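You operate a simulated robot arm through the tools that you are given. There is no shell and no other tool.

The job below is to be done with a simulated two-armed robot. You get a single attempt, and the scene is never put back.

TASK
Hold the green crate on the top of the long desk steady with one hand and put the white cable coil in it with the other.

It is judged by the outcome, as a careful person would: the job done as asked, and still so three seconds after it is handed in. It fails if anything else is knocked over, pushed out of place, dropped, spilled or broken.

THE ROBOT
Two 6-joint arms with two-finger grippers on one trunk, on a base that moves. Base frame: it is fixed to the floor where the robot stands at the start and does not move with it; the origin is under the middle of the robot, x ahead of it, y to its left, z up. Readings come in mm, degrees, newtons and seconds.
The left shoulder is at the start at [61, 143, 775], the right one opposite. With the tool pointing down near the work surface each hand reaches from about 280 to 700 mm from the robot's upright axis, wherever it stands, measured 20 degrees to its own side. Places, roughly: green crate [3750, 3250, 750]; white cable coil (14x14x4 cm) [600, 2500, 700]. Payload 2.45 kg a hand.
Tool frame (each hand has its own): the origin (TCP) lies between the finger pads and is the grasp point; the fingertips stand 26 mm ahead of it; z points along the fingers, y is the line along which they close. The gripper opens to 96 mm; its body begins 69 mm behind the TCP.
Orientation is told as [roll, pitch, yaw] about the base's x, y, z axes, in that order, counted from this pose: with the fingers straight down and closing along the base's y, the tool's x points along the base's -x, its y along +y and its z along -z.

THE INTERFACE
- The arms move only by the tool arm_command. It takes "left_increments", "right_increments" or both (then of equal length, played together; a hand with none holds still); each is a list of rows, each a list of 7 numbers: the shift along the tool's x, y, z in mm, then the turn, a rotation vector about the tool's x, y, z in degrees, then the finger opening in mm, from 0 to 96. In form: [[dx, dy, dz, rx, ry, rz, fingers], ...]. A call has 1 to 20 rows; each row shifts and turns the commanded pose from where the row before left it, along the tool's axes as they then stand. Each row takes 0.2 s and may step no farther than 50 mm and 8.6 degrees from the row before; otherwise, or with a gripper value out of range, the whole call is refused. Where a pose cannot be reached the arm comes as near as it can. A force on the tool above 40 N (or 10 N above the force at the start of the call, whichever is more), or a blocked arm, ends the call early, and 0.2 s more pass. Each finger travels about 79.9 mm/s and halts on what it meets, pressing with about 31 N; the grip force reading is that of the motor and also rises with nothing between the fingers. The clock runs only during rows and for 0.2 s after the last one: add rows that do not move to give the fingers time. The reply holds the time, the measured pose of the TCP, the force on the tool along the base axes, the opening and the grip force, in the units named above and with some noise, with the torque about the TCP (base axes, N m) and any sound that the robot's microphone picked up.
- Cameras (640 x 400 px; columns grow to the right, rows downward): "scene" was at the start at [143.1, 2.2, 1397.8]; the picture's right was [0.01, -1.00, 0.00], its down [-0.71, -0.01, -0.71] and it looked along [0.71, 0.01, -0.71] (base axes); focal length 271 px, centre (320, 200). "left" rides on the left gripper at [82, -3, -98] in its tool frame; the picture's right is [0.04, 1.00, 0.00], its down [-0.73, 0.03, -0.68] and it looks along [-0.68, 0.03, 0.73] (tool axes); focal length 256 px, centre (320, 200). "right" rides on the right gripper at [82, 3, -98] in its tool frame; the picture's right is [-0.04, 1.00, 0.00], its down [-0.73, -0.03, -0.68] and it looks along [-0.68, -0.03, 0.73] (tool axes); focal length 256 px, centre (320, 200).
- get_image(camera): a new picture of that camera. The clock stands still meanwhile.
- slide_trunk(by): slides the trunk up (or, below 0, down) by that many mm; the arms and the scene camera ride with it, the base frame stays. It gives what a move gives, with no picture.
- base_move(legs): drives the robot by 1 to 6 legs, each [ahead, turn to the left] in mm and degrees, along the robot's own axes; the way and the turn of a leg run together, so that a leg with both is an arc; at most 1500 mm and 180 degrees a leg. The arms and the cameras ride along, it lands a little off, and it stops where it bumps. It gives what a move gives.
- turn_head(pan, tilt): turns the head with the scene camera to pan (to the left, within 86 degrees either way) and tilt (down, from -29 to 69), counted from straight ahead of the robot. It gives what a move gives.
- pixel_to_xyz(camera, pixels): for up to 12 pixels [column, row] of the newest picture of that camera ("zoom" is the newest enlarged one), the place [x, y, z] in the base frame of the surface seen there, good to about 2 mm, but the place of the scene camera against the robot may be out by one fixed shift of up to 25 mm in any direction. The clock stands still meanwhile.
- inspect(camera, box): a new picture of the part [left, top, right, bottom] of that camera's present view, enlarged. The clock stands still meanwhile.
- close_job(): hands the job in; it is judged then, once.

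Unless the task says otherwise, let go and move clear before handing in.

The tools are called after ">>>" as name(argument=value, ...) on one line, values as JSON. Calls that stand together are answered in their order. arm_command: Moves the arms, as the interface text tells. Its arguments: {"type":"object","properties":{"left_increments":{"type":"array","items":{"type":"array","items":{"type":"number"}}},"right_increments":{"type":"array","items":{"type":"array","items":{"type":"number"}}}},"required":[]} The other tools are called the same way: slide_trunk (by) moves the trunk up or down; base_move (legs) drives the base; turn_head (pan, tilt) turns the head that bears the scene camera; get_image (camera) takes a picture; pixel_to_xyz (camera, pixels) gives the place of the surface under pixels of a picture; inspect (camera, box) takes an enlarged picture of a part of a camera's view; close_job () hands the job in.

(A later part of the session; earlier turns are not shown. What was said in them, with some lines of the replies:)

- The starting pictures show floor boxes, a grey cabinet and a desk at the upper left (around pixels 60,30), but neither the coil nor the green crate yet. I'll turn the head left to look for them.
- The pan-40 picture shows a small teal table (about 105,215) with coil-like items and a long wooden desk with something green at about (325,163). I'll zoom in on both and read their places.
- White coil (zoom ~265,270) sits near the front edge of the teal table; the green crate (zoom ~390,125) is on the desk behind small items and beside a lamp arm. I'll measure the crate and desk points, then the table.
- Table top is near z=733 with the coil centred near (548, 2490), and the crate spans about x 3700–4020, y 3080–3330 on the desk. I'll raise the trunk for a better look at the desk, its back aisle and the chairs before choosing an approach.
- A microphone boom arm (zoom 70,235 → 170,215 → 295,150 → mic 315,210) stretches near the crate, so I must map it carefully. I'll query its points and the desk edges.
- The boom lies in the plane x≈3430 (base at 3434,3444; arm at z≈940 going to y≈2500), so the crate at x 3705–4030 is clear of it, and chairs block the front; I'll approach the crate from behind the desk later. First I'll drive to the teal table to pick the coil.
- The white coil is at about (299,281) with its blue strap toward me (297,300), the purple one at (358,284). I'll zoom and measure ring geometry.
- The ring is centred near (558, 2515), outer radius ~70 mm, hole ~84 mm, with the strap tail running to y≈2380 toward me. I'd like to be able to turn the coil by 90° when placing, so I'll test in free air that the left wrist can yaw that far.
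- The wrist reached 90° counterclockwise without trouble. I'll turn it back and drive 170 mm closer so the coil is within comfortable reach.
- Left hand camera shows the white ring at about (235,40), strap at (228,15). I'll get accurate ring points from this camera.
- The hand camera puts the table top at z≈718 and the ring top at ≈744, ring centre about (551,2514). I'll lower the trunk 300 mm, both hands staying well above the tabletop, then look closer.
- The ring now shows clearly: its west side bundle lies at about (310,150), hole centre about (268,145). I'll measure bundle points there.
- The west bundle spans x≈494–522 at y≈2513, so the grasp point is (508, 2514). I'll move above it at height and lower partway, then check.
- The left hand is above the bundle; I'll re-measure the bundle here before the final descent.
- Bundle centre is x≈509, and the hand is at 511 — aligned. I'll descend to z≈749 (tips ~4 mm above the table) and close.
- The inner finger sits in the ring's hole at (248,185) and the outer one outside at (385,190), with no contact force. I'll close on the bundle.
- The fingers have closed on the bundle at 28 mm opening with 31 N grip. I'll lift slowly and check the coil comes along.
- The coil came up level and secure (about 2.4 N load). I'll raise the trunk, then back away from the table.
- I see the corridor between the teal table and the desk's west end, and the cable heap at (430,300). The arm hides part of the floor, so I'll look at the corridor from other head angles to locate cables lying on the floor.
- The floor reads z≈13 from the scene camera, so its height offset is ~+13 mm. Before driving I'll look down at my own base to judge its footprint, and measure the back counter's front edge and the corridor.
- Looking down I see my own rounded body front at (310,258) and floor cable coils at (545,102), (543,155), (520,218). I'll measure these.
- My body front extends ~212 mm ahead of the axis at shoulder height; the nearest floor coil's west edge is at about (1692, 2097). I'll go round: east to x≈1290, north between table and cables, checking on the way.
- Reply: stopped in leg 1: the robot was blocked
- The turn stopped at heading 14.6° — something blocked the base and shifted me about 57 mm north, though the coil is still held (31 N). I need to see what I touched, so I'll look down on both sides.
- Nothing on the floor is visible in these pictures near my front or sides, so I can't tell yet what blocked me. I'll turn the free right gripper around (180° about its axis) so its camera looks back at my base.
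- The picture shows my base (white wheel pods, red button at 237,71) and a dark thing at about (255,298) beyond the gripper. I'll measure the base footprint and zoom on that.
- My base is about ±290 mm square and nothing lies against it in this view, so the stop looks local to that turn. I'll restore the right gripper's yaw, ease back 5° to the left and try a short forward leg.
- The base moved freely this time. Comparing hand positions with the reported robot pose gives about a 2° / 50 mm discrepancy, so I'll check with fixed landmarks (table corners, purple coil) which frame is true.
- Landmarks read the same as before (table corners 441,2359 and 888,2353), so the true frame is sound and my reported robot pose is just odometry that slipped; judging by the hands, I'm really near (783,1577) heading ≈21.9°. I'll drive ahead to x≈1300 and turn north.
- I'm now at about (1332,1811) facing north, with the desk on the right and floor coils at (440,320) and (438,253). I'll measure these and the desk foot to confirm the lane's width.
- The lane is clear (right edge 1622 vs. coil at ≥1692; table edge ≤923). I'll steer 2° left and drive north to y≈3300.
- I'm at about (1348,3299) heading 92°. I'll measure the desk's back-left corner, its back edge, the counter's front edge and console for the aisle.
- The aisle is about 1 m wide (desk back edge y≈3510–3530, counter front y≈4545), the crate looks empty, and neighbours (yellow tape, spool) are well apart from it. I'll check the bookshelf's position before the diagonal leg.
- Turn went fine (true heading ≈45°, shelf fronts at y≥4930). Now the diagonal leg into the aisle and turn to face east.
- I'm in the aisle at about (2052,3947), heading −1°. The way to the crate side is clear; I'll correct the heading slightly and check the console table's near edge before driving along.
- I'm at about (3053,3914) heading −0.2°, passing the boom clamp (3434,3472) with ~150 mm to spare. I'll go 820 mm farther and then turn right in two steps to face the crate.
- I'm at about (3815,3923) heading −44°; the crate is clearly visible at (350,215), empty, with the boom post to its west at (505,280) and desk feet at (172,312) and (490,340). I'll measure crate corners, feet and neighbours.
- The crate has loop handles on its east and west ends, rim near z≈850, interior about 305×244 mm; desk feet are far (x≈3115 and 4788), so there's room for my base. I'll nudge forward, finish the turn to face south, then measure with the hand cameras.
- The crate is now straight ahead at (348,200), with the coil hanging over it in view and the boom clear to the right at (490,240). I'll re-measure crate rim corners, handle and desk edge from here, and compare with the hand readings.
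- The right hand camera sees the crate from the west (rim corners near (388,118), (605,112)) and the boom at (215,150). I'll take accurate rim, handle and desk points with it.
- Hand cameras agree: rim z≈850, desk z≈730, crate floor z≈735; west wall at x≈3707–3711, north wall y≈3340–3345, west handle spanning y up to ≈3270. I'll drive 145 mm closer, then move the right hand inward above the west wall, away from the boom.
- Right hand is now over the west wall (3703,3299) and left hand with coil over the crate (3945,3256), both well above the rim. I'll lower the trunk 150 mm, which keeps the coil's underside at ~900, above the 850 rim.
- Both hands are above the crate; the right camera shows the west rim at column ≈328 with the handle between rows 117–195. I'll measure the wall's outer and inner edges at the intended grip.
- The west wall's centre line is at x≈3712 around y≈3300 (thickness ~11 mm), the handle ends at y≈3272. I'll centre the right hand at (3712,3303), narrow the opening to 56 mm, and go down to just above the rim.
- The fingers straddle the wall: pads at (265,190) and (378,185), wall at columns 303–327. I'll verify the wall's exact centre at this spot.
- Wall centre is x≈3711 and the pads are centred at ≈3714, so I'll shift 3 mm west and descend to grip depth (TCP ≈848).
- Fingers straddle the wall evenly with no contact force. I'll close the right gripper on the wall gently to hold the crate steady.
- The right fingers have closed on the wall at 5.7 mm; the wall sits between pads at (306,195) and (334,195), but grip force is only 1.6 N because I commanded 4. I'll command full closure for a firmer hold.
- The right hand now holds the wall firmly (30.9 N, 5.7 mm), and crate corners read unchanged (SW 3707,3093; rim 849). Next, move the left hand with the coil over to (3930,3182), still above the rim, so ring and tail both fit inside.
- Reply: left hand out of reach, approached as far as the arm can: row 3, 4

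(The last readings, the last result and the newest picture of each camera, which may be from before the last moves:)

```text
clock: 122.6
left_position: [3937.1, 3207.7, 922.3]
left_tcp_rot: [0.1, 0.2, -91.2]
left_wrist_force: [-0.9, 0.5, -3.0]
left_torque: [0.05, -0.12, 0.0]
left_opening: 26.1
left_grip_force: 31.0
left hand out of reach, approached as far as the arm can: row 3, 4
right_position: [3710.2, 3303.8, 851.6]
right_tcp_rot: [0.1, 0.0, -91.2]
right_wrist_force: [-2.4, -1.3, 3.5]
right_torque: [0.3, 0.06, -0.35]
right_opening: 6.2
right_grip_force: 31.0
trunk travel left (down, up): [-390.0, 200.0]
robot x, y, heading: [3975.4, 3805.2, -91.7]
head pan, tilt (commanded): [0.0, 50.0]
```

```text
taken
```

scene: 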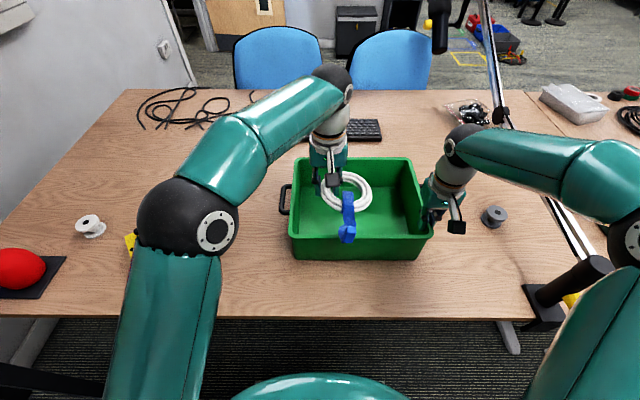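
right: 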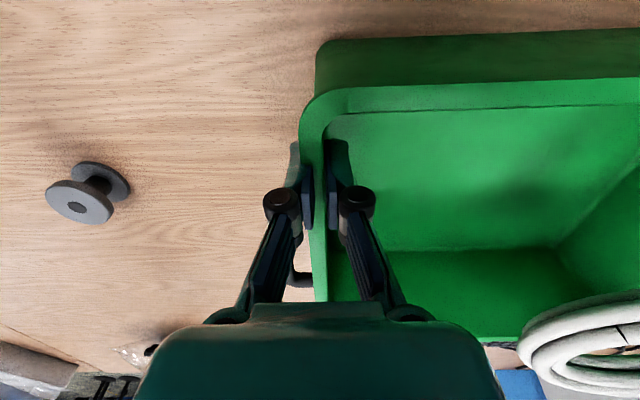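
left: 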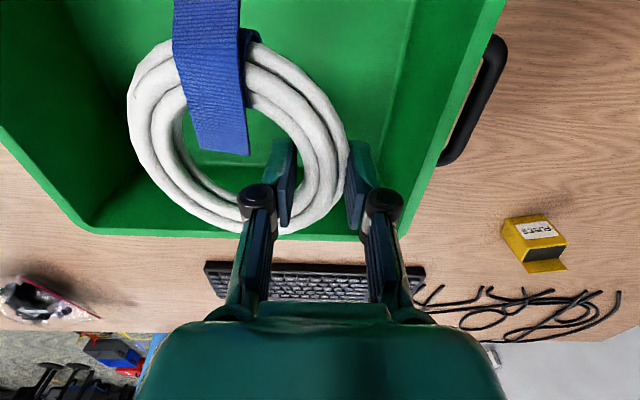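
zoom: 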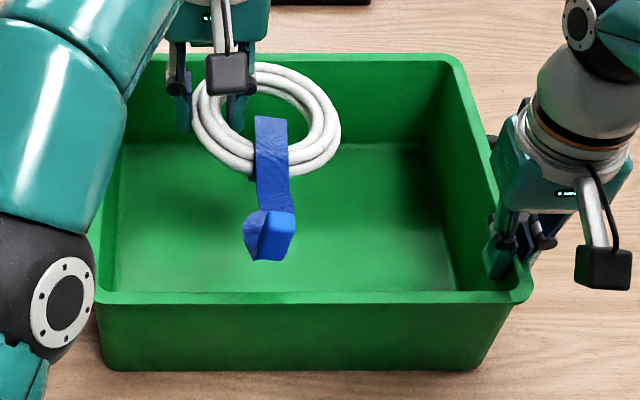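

At z≈925 the left arm reached its limit at y=3208 (needs 3182), since the wrist is high; lower down it reaches farther. I'll lower 25 mm first (coil bottom ≈866, still above the rim) and see where it settles.

>>> arm_command(left_increments=[[0, 0, 12, 0, 0, 0, 5], [0, 0, 13, 0, 0, 0, 5], [0, 0, 0, 0, 0, 0, 5]])

```text
clock: 123.4
left_position: [3935.9, 3207.3, 896.2]
left_tcp_rot: [0.0, 0.0, -91.1]
left_wrist_force: [0.3, -0.6, -2.9]
left_torque: [-0.05, -0.12, 0.0]
left_opening: 26.1
left_grip_force: 30.7
right_position: [3710.2, 3303.9, 851.2]
right_tcp_rot: [0.0, 0.0, -91.2]
right_wrist_force: [-4.4, -0.7, 4.2]
right_torque: [0.07, 0.06, -0.34]
right_opening: 5.7
right_grip_force: 30.7
trunk travel left (down, up): [-390.0, 200.0]
robot x, y, heading: [3978.8, 3800.9, -91.6]
head pan, tilt (commanded): [0.0, 50.0]
```

It settled at (3936,3207,896). Now I'll move forward ~25 mm while lowering a few millimetres, to get the tail inside the north wall line.

>>> arm_command(left_increments=[[-8, -2, 2, 0, 0, 0, 5], [-8, -2, 2, 0, 0, 0, 5], [-9, -2, 3, 0, 0, 0, 5], [0, 0, 0, 0, 0, 0, 5]])

>>> inspect(camera="scene", box=[270, 140, 460, 270])

>>> get_image(camera="left")

```text
clock: 124.4
left_position: [3934.8, 3194.4, 887.2]
left_tcp_rot: [0.0, 0.0, -91.1]
left_wrist_force: [-0.5, -0.1, -2.8]
left_torque: [-0.03, -0.09, -0.02]
left_opening: 26.0
left_grip_force: 30.8
left hand out of reach, approached as far as the arm can: row 2, 3
right_position: [3710.9, 3304.5, 851.1]
right_tcp_rot: [0.0, 0.0, -91.2]
right_wrist_force: [0.0, 0.4, 3.4]
right_torque: [-0.23, 0.03, -0.38]
right_opening: 6.1
right_grip_force: 31.7
trunk travel left (down, up): [-390.0, 200.0]
robot x, y, heading: [3978.3, 3800.6, -91.8]
head pan, tilt (commanded): [0.0, 50.0]
```

```text
3.08 times, centred on (365, 205) of scene
```

zoom: 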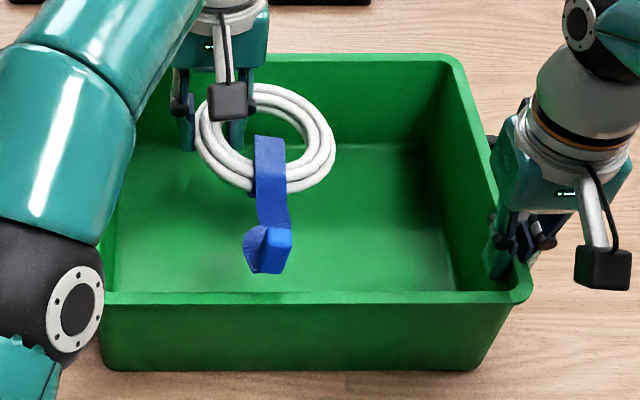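

```text
taken
```

left: 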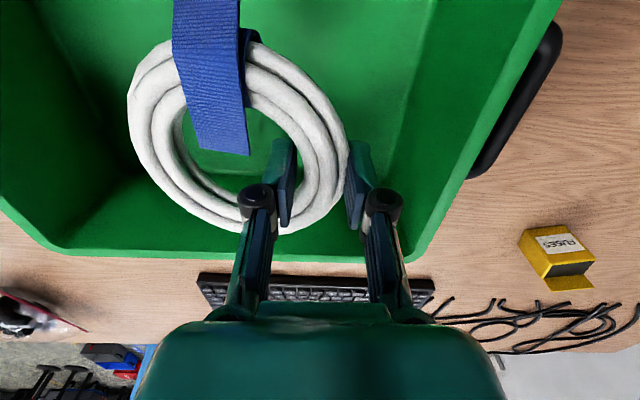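

The hand is at (3935,3194,887); the tail's block (zoom 270,250) now looks inside the north rim (row ~293). I'll measure the tail end and the rim with the same camera to compare.

>>> pixel_to_xyz(camera="zoom", pixels=[[275, 235], [285, 250], [270, 262], [252, 250], [265, 268], [270, 294], [270, 302], [300, 294], [270, 289], [150, 294], [215, 300], [400, 260]])

```text
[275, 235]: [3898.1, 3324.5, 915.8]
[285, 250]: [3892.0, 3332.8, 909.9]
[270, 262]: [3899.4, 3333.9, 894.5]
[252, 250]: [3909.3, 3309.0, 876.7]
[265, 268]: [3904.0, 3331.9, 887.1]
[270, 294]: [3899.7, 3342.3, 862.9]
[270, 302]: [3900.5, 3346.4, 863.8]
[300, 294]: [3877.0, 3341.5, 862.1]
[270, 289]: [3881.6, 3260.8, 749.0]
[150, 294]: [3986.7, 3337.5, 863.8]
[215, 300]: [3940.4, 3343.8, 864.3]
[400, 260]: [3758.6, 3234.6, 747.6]
```

The tail end (y≈3334) clears the rim's inner edge (≈3341) by ~6 mm and is still above it. I'll continue diagonally: forward 12 mm while lowering 24 mm.

>>> arm_command(left_increments=[[-4, 0, 8, 0, 0, 0, 5], [-4, 0, 8, 0, 0, 0, 5], [-4, 0, 8, 0, 0, 0, 5], [0, 0, 0, 0, 0, 0, 5]])

>>> inspect(camera="scene", box=[270, 140, 460, 270])

>>> get_image(camera="left")

```text
clock: 125.4
left_position: [3934.9, 3185.1, 860.3]
left_tcp_rot: [-0.1, -0.1, -91.0]
left_wrist_force: [0.4, -0.4, -1.7]
left_torque: [-0.02, -0.14, 0.04]
left_opening: 25.9
left_grip_force: 30.9
left hand out of reach, approached as far as the arm can: row 3
right_position: [3710.7, 3305.1, 849.6]
right_tcp_rot: [0.0, 0.0, -91.1]
right_wrist_force: [-0.8, 0.9, 2.9]
right_torque: [0.01, 0.02, -0.37]
right_opening: 5.9
right_grip_force: 31.3
trunk travel left (down, up): [-390.0, 200.0]
robot x, y, heading: [3975.2, 3804.8, -91.9]
head pan, tilt (commanded): [0.0, 50.0]
```

```text
3.08 times, centred on (365, 205) of scene
```

zoom: 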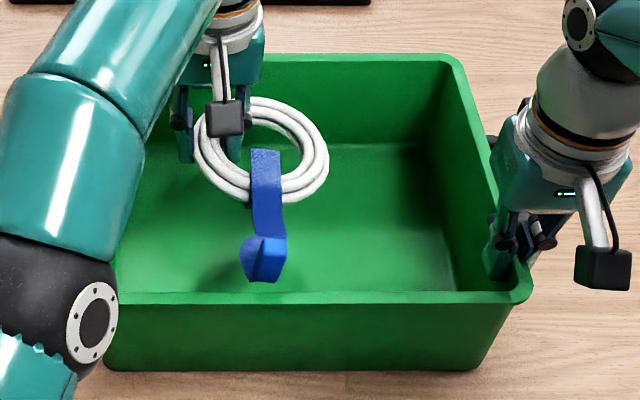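

```text
taken
```

left: 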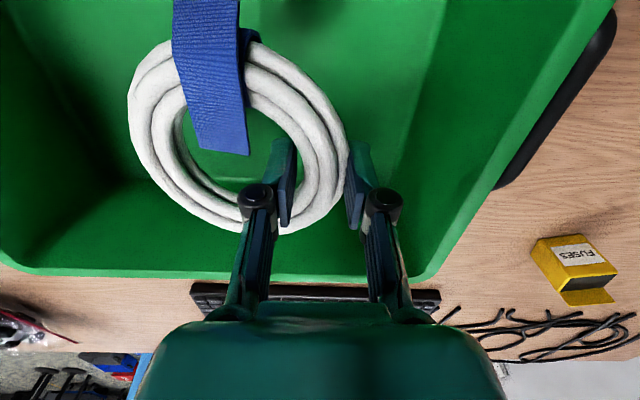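

The tail end is now ~13 mm inside the north wall with the hand at (3935,3185,860). I'll keep lowering to z≈812 with slight shifts toward the crate's middle, watching the forces.

>>> arm_command(left_increments=[[-2, -2, 12, 0, 0, 0, 5], [-1, -2, 12, 0, 0, 0, 5], [-1, -2, 12, 0, 0, 0, 5], [0, 0, 12, 0, 0, 0, 5], [0, 0, 0, 0, 0, 0, 5]])

>>> inspect(camera="scene", box=[270, 140, 460, 270])

>>> get_image(camera="left")

```text
clock: 126.6
left_position: [3927.5, 3181.4, 811.9]
left_tcp_rot: [0.0, 0.0, -91.1]
left_wrist_force: [-0.1, -0.6, -2.7]
left_torque: [-0.02, -0.12, 0.02]
left_opening: 25.9
left_grip_force: 31.0
right_position: [3711.7, 3304.1, 851.1]
right_tcp_rot: [0.1, 0.1, -91.1]
right_wrist_force: [-0.6, 1.6, 2.1]
right_torque: [0.11, 0.01, -0.36]
right_opening: 6.0
right_grip_force: 30.8
trunk travel left (down, up): [-390.0, 200.0]
robot x, y, heading: [3980.6, 3806.6, -91.9]
head pan, tilt (commanded): [0.0, 50.0]
```

```text
3.08 times, centred on (365, 205) of scene
```

zoom: 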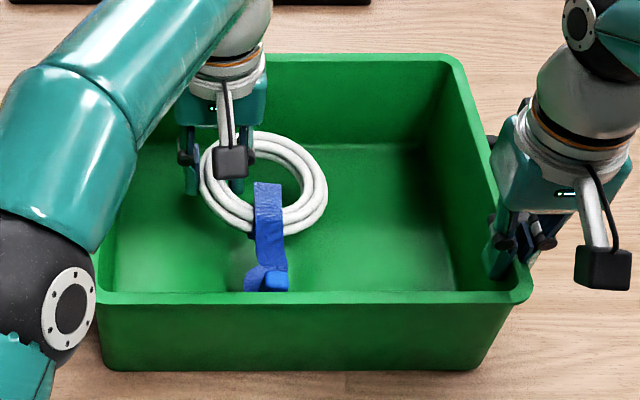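

```text
taken
```

left: 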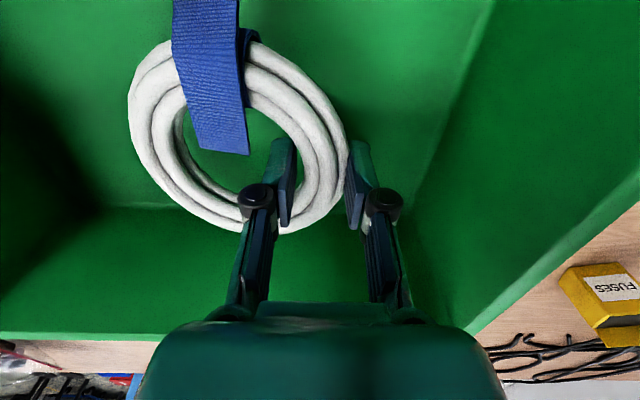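

Coil and tail are inside the walls with no contact. I'll lower another 41 mm to just above the floor.

>>> arm_command(left_increments=[[0, 0, 10, 0, 0, 0, 5], [0, 0, 10, 0, 0, 0, 5], [0, 0, 9, 0, 0, 0, 5], [0, 0, 7, 0, 0, 0, 5], [0, 0, 5, 0, 0, 0, 5], [0, 0, 0, 0, 0, 0, 5]])

>>> inspect(camera="scene", box=[270, 140, 460, 270])

>>> get_image(camera="left")

```text
clock: 128.0
left_position: [3929.2, 3180.5, 771.9]
left_tcp_rot: [0.0, 0.0, -91.1]
left_wrist_force: [2.3, 0.1, 2.2]
left_torque: [-0.08, 0.37, 0.03]
left_opening: 25.6
left_grip_force: 30.6
right_position: [3711.5, 3304.6, 850.3]
right_tcp_rot: [-0.1, -0.1, -91.2]
right_wrist_force: [-0.9, -0.7, 0.1]
right_torque: [0.12, 0.04, -0.35]
right_opening: 6.0
right_grip_force: 30.7
trunk travel left (down, up): [-390.0, 200.0]
robot x, y, heading: [3976.8, 3801.7, -91.4]
head pan, tilt (commanded): [0.0, 50.0]
```

```text
3.08 times, centred on (365, 205) of scene
```

zoom: 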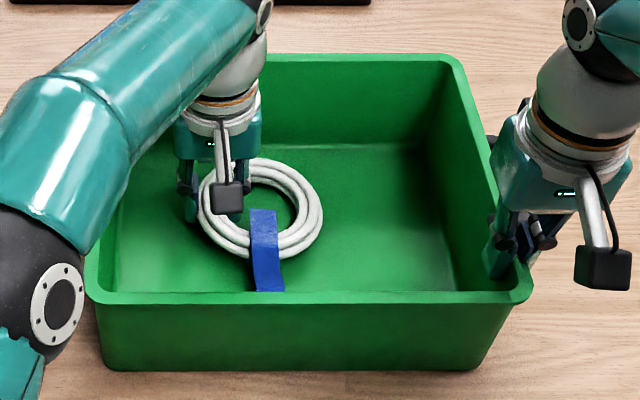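

```text
taken
```

left: 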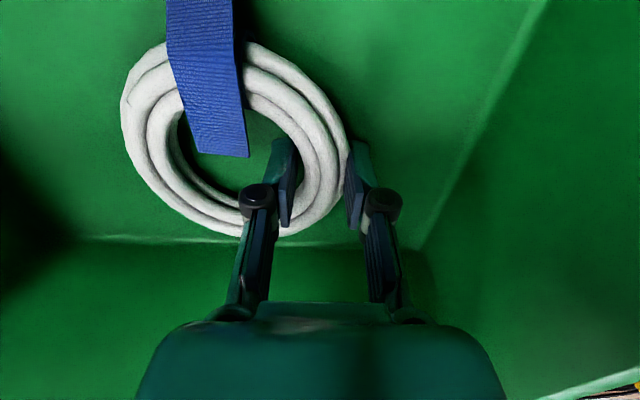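

The force flipped from −2.7 to +2.2 N: the coil has just touched the crate floor on its far side. I'll lower 3 mm more and then open the fingers to release.

>>> arm_command(left_increments=[[0, 0, 3, 0, 0, 0, 5], [0, 0, 0, 0, 0, 0, 30], [0, 0, 0, 0, 0, 0, 40], [0, 0, 0, 0, 0, 0, 50], [0, 0, 0, 0, 0, 0, 50], [0, 0, 0, 0, 0, 0, 50]])

>>> get_image(camera="left")

```text
clock: 129.4
left_position: [3929.0, 3180.9, 769.2]
left_tcp_rot: [0.0, 0.0, -91.1]
left_wrist_force: [-0.3, 0.8, -0.5]
left_torque: [-0.02, 0.02, 0.02]
left_opening: 50.4
left_grip_force: 0.1
right_position: [3710.7, 3303.9, 851.5]
right_tcp_rot: [-0.1, -0.1, -91.2]
right_wrist_force: [-0.7, 1.0, -0.1]
right_torque: [-0.12, -0.01, -0.34]
right_opening: 5.8
right_grip_force: 30.6
trunk travel left (down, up): [-390.0, 200.0]
robot x, y, heading: [3974.6, 3803.7, -91.9]
head pan, tilt (commanded): [0.0, 50.0]
```

```text
taken
```

left: 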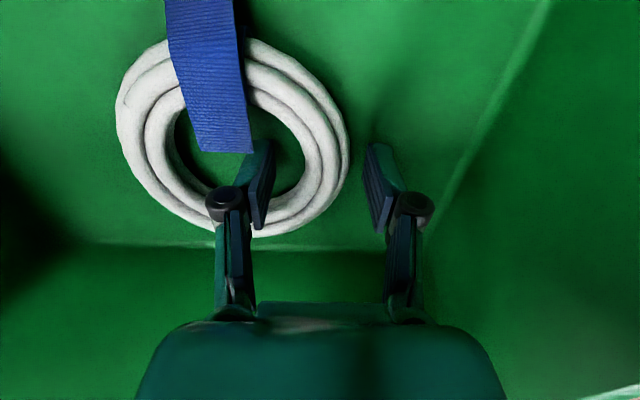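

The coil is released and rests on the crate floor, with the fingers clear of the bundle and strap. I'll shift 4 mm away from the strap and raise the left hand straight out, drifting back as it rises.

>>> arm_command(left_increments=[[0, 4, 0, 0, 0, 0, 50], [0, 0, -8, 0, 0, 0, 50], [0, 0, -12, 0, 0, 0, 50], [0, 0, -20, 0, 0, 0, 50], [0, 0, -20, 0, 0, 0, 50], [4, 0, -20, 0, 0, 0, 50], [8, 0, -20, 0, 0, 0, 50], [12, 0, -20, 0, 0, 0, 50], [15, 0, -20, 0, 0, 0, 50], [15, 0, -20, 0, 0, 0, 50], [15, 0, -20, 0, 0, 0, 50], [0, 0, 0, 0, 0, 0, 50]])

>>> get_image(camera="left")

>>> inspect(camera="scene", box=[270, 140, 460, 270])

```text
clock: 132.0
left_position: [3934.6, 3249.3, 948.4]
left_tcp_rot: [0.0, 0.0, -91.1]
left_wrist_force: [0.2, 0.0, -1.1]
left_torque: [0.02, -0.01, -0.01]
left_opening: 50.2
left_grip_force: 0.1
right_position: [3710.9, 3304.1, 850.8]
right_tcp_rot: [0.0, 0.0, -91.2]
right_wrist_force: [0.6, 1.4, -0.1]
right_torque: [-0.23, 0.01, -0.37]
right_opening: 6.0
right_grip_force: 30.4
trunk travel left (down, up): [-390.0, 200.0]
robot x, y, heading: [3976.1, 3802.6, -91.7]
head pan, tilt (commanded): [0.0, 50.0]
```

```text
taken
```

left: 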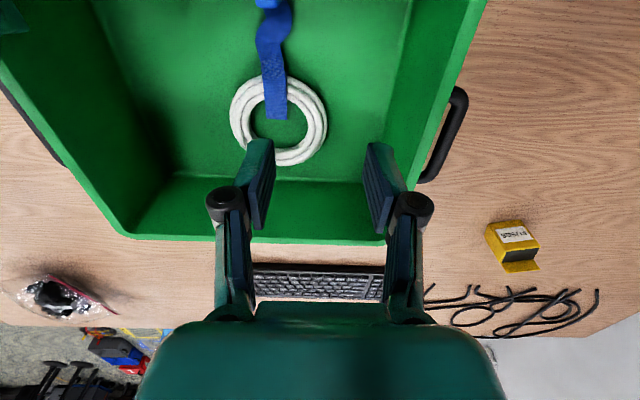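

```text
3.08 times, centred on (365, 205) of scene
```

zoom: 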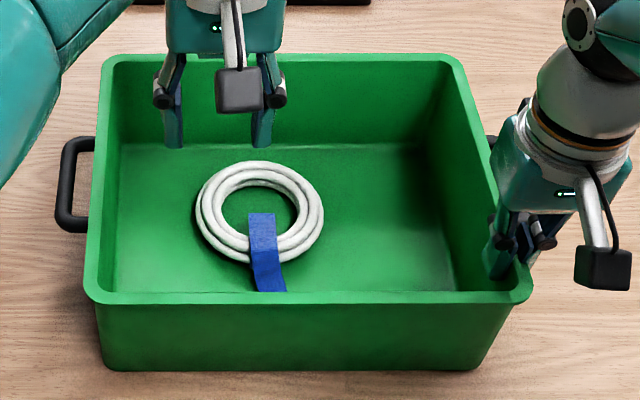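

The coil lies flat in the crate (zoom 260,210) and the left hand is clear above. Now I'll open the right hand gently from the crate wall and raise it straight up.

>>> arm_command(right_increments=[[0, 0, 0, 0, 0, 0, 10], [0, 0, 0, 0, 0, 0, 20], [0, 0, 0, 0, 0, 0, 32], [0, 0, 0, 0, 0, 0, 40], [0, 0, 0, 0, 0, 0, 40], [0, 0, -10, 0, 0, 0, 40], [0, 0, -20, 0, 0, 0, 40], [0, 0, -30, 0, 0, 0, 40], [0, 0, -30, 0, 0, 0, 40], [0, 0, -30, 0, 0, 0, 40], [0, 0, 0, 0, 0, 0, 40]])

>>> get_image(camera="right")

>>> get_image(camera="scene")

```text
clock: 134.4
left_position: [3934.2, 3249.3, 947.6]
left_tcp_rot: [0.1, 0.1, -91.1]
left_wrist_force: [0.5, 0.1, 1.7]
left_torque: [0.01, 0.02, -0.01]
left_opening: 49.8
left_grip_force: 0.0
right_position: [3710.0, 3301.9, 970.5]
right_tcp_rot: [0.0, -0.1, -91.2]
right_wrist_force: [0.8, -0.5, -0.5]
right_torque: [0.03, 0.02, 0.04]
right_opening: 40.2
right_grip_force: 0.1
trunk travel left (down, up): [-390.0, 200.0]
robot x, y, heading: [3973.5, 3804.0, -91.8]
head pan, tilt (commanded): [0.0, 50.0]
```

```text
taken
```

right: 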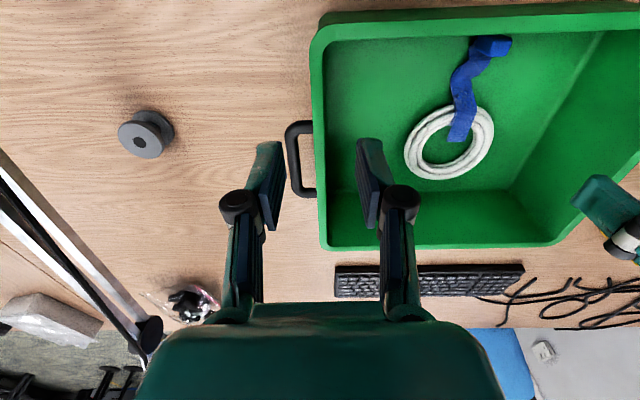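

```text
taken
```

scene: 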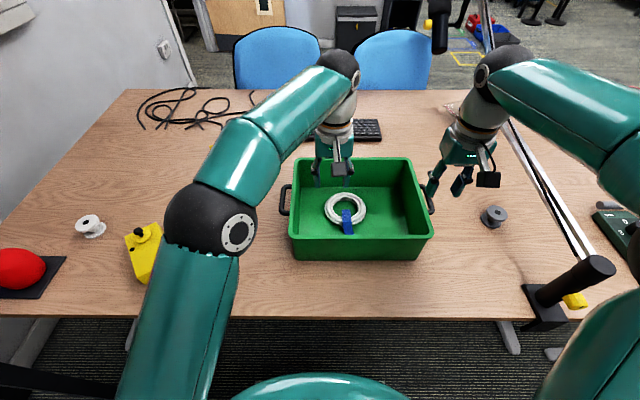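

Both hands are free; the coil and strap are fully inside the crate, which hasn't moved, and nothing else on the desk looks disturbed. I'll raise the trunk and back away a little.

>>> slide_trunk(by=150)

>>> base_move(legs=[[-150, 0]])

>>> get_image(camera="scene")

>>> inspect(camera="scene", box=[270, 130, 440, 250])

```text
clock: 136.1
left_position: [3934.4, 3249.0, 1098.5]
left_tcp_rot: [-0.1, 0.0, -91.1]
left_wrist_force: [0.4, -0.5, 0.2]
left_torque: [-0.01, 0.01, 0.03]
left_opening: 50.0
left_grip_force: 0.1
right_position: [3709.2, 3300.3, 1121.0]
right_tcp_rot: [0.0, -0.1, -91.2]
right_wrist_force: [0.8, 0.4, -0.6]
right_torque: [-0.02, 0.02, 0.01]
right_opening: 40.0
right_grip_force: 0.1
trunk travel left (down, up): [-540.0, 50.0]
robot x, y, heading: [3974.5, 3806.5, -91.8]
head pan, tilt (commanded): [0.0, 50.0]
```

```text
clock: 137.5
left_position: [3937.2, 3405.3, 1098.2]
left_tcp_rot: [0.0, -0.1, -91.3]
left_wrist_force: [0.6, 0.8, 0.2]
left_torque: [-0.04, 0.05, -0.04]
left_opening: 50.0
left_grip_force: 0.0
right_position: [3713.6, 3458.0, 1121.6]
right_tcp_rot: [0.0, 0.0, -91.4]
right_wrist_force: [-0.4, 1.6, -0.6]
right_torque: [-0.03, 0.0, -0.04]
right_opening: 39.9
right_grip_force: 0.1
trunk travel left (down, up): [-540.0, 50.0]
robot x, y, heading: [3982.9, 3960.3, -92.1]
head pan, tilt (commanded): [0.0, 50.0]
```

```text
taken
```

scene: 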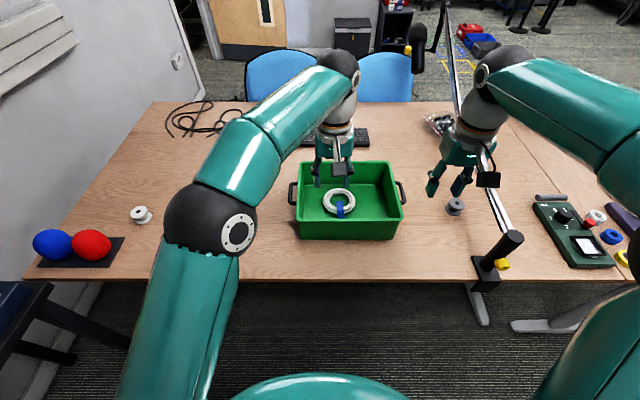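

```text
3.33 times, centred on (355, 190) of scene
```

zoom: 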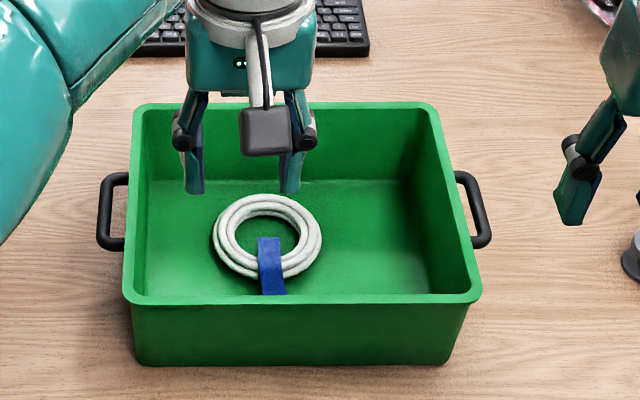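

The coil rests flat in the crate and the crate, spool, boom and other items are where they were. Since my base was blocked once earlier, I'll glance back across the room to make sure nothing was displaced there.

>>> turn_head(pan=-60, tilt=20)

>>> get_image(camera="scene")

>>> inspect(camera="scene", box=[150, 100, 500, 300])

```text
clock: 138.8
left_position: [3937.4, 3403.1, 1099.5]
left_tcp_rot: [0.0, 0.0, -91.4]
left_wrist_force: [-0.2, 0.1, -1.0]
left_torque: [0.02, 0.01, 0.02]
left_opening: 49.9
left_grip_force: 0.0
right_position: [3712.5, 3457.3, 1119.2]
right_tcp_rot: [0.0, -0.1, -91.3]
right_wrist_force: [-1.0, 0.5, 0.7]
right_torque: [0.02, -0.03, -0.04]
right_opening: 39.8
right_grip_force: 0.1
trunk travel left (down, up): [-540.0, 50.0]
robot x, y, heading: [3980.2, 3959.8, -91.8]
head pan, tilt (commanded): [-60.0, 20.0]
```

```text
taken
```

scene: 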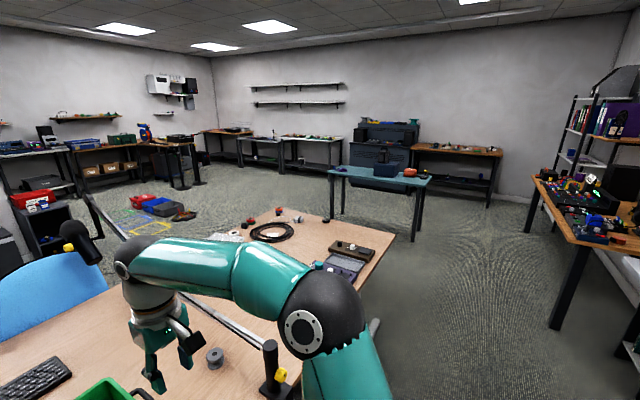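

```text
1.83 times, centred on (325, 200) of scene
```

zoom: 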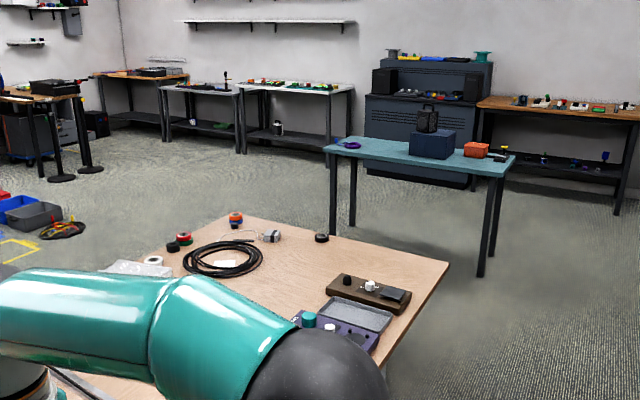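

The look across the room shows the teal table, its items and the open floor all in order, nothing fallen or moved. The coil is in the crate, both hands are released and clear, so I'll hand the job in.

>>> close_job()

```text
The job is handed in.
```

The white cable coil is lying flat inside the green crate on the long desk. I held the crate by its west wall with the right hand while the left hand lowered the coil in. Both hands then let go and moved clear before I handed in the job.

The last pictures showed the crate still in place. Nothing else on the desk or elsewhere in view looked moved or knocked over.

**Base stop:** while carrying the coil away from the small teal table, the base was blocked once partway through a turn. I never saw what it touched. The pictures showed only open floor around it, and it drove on freely after that.
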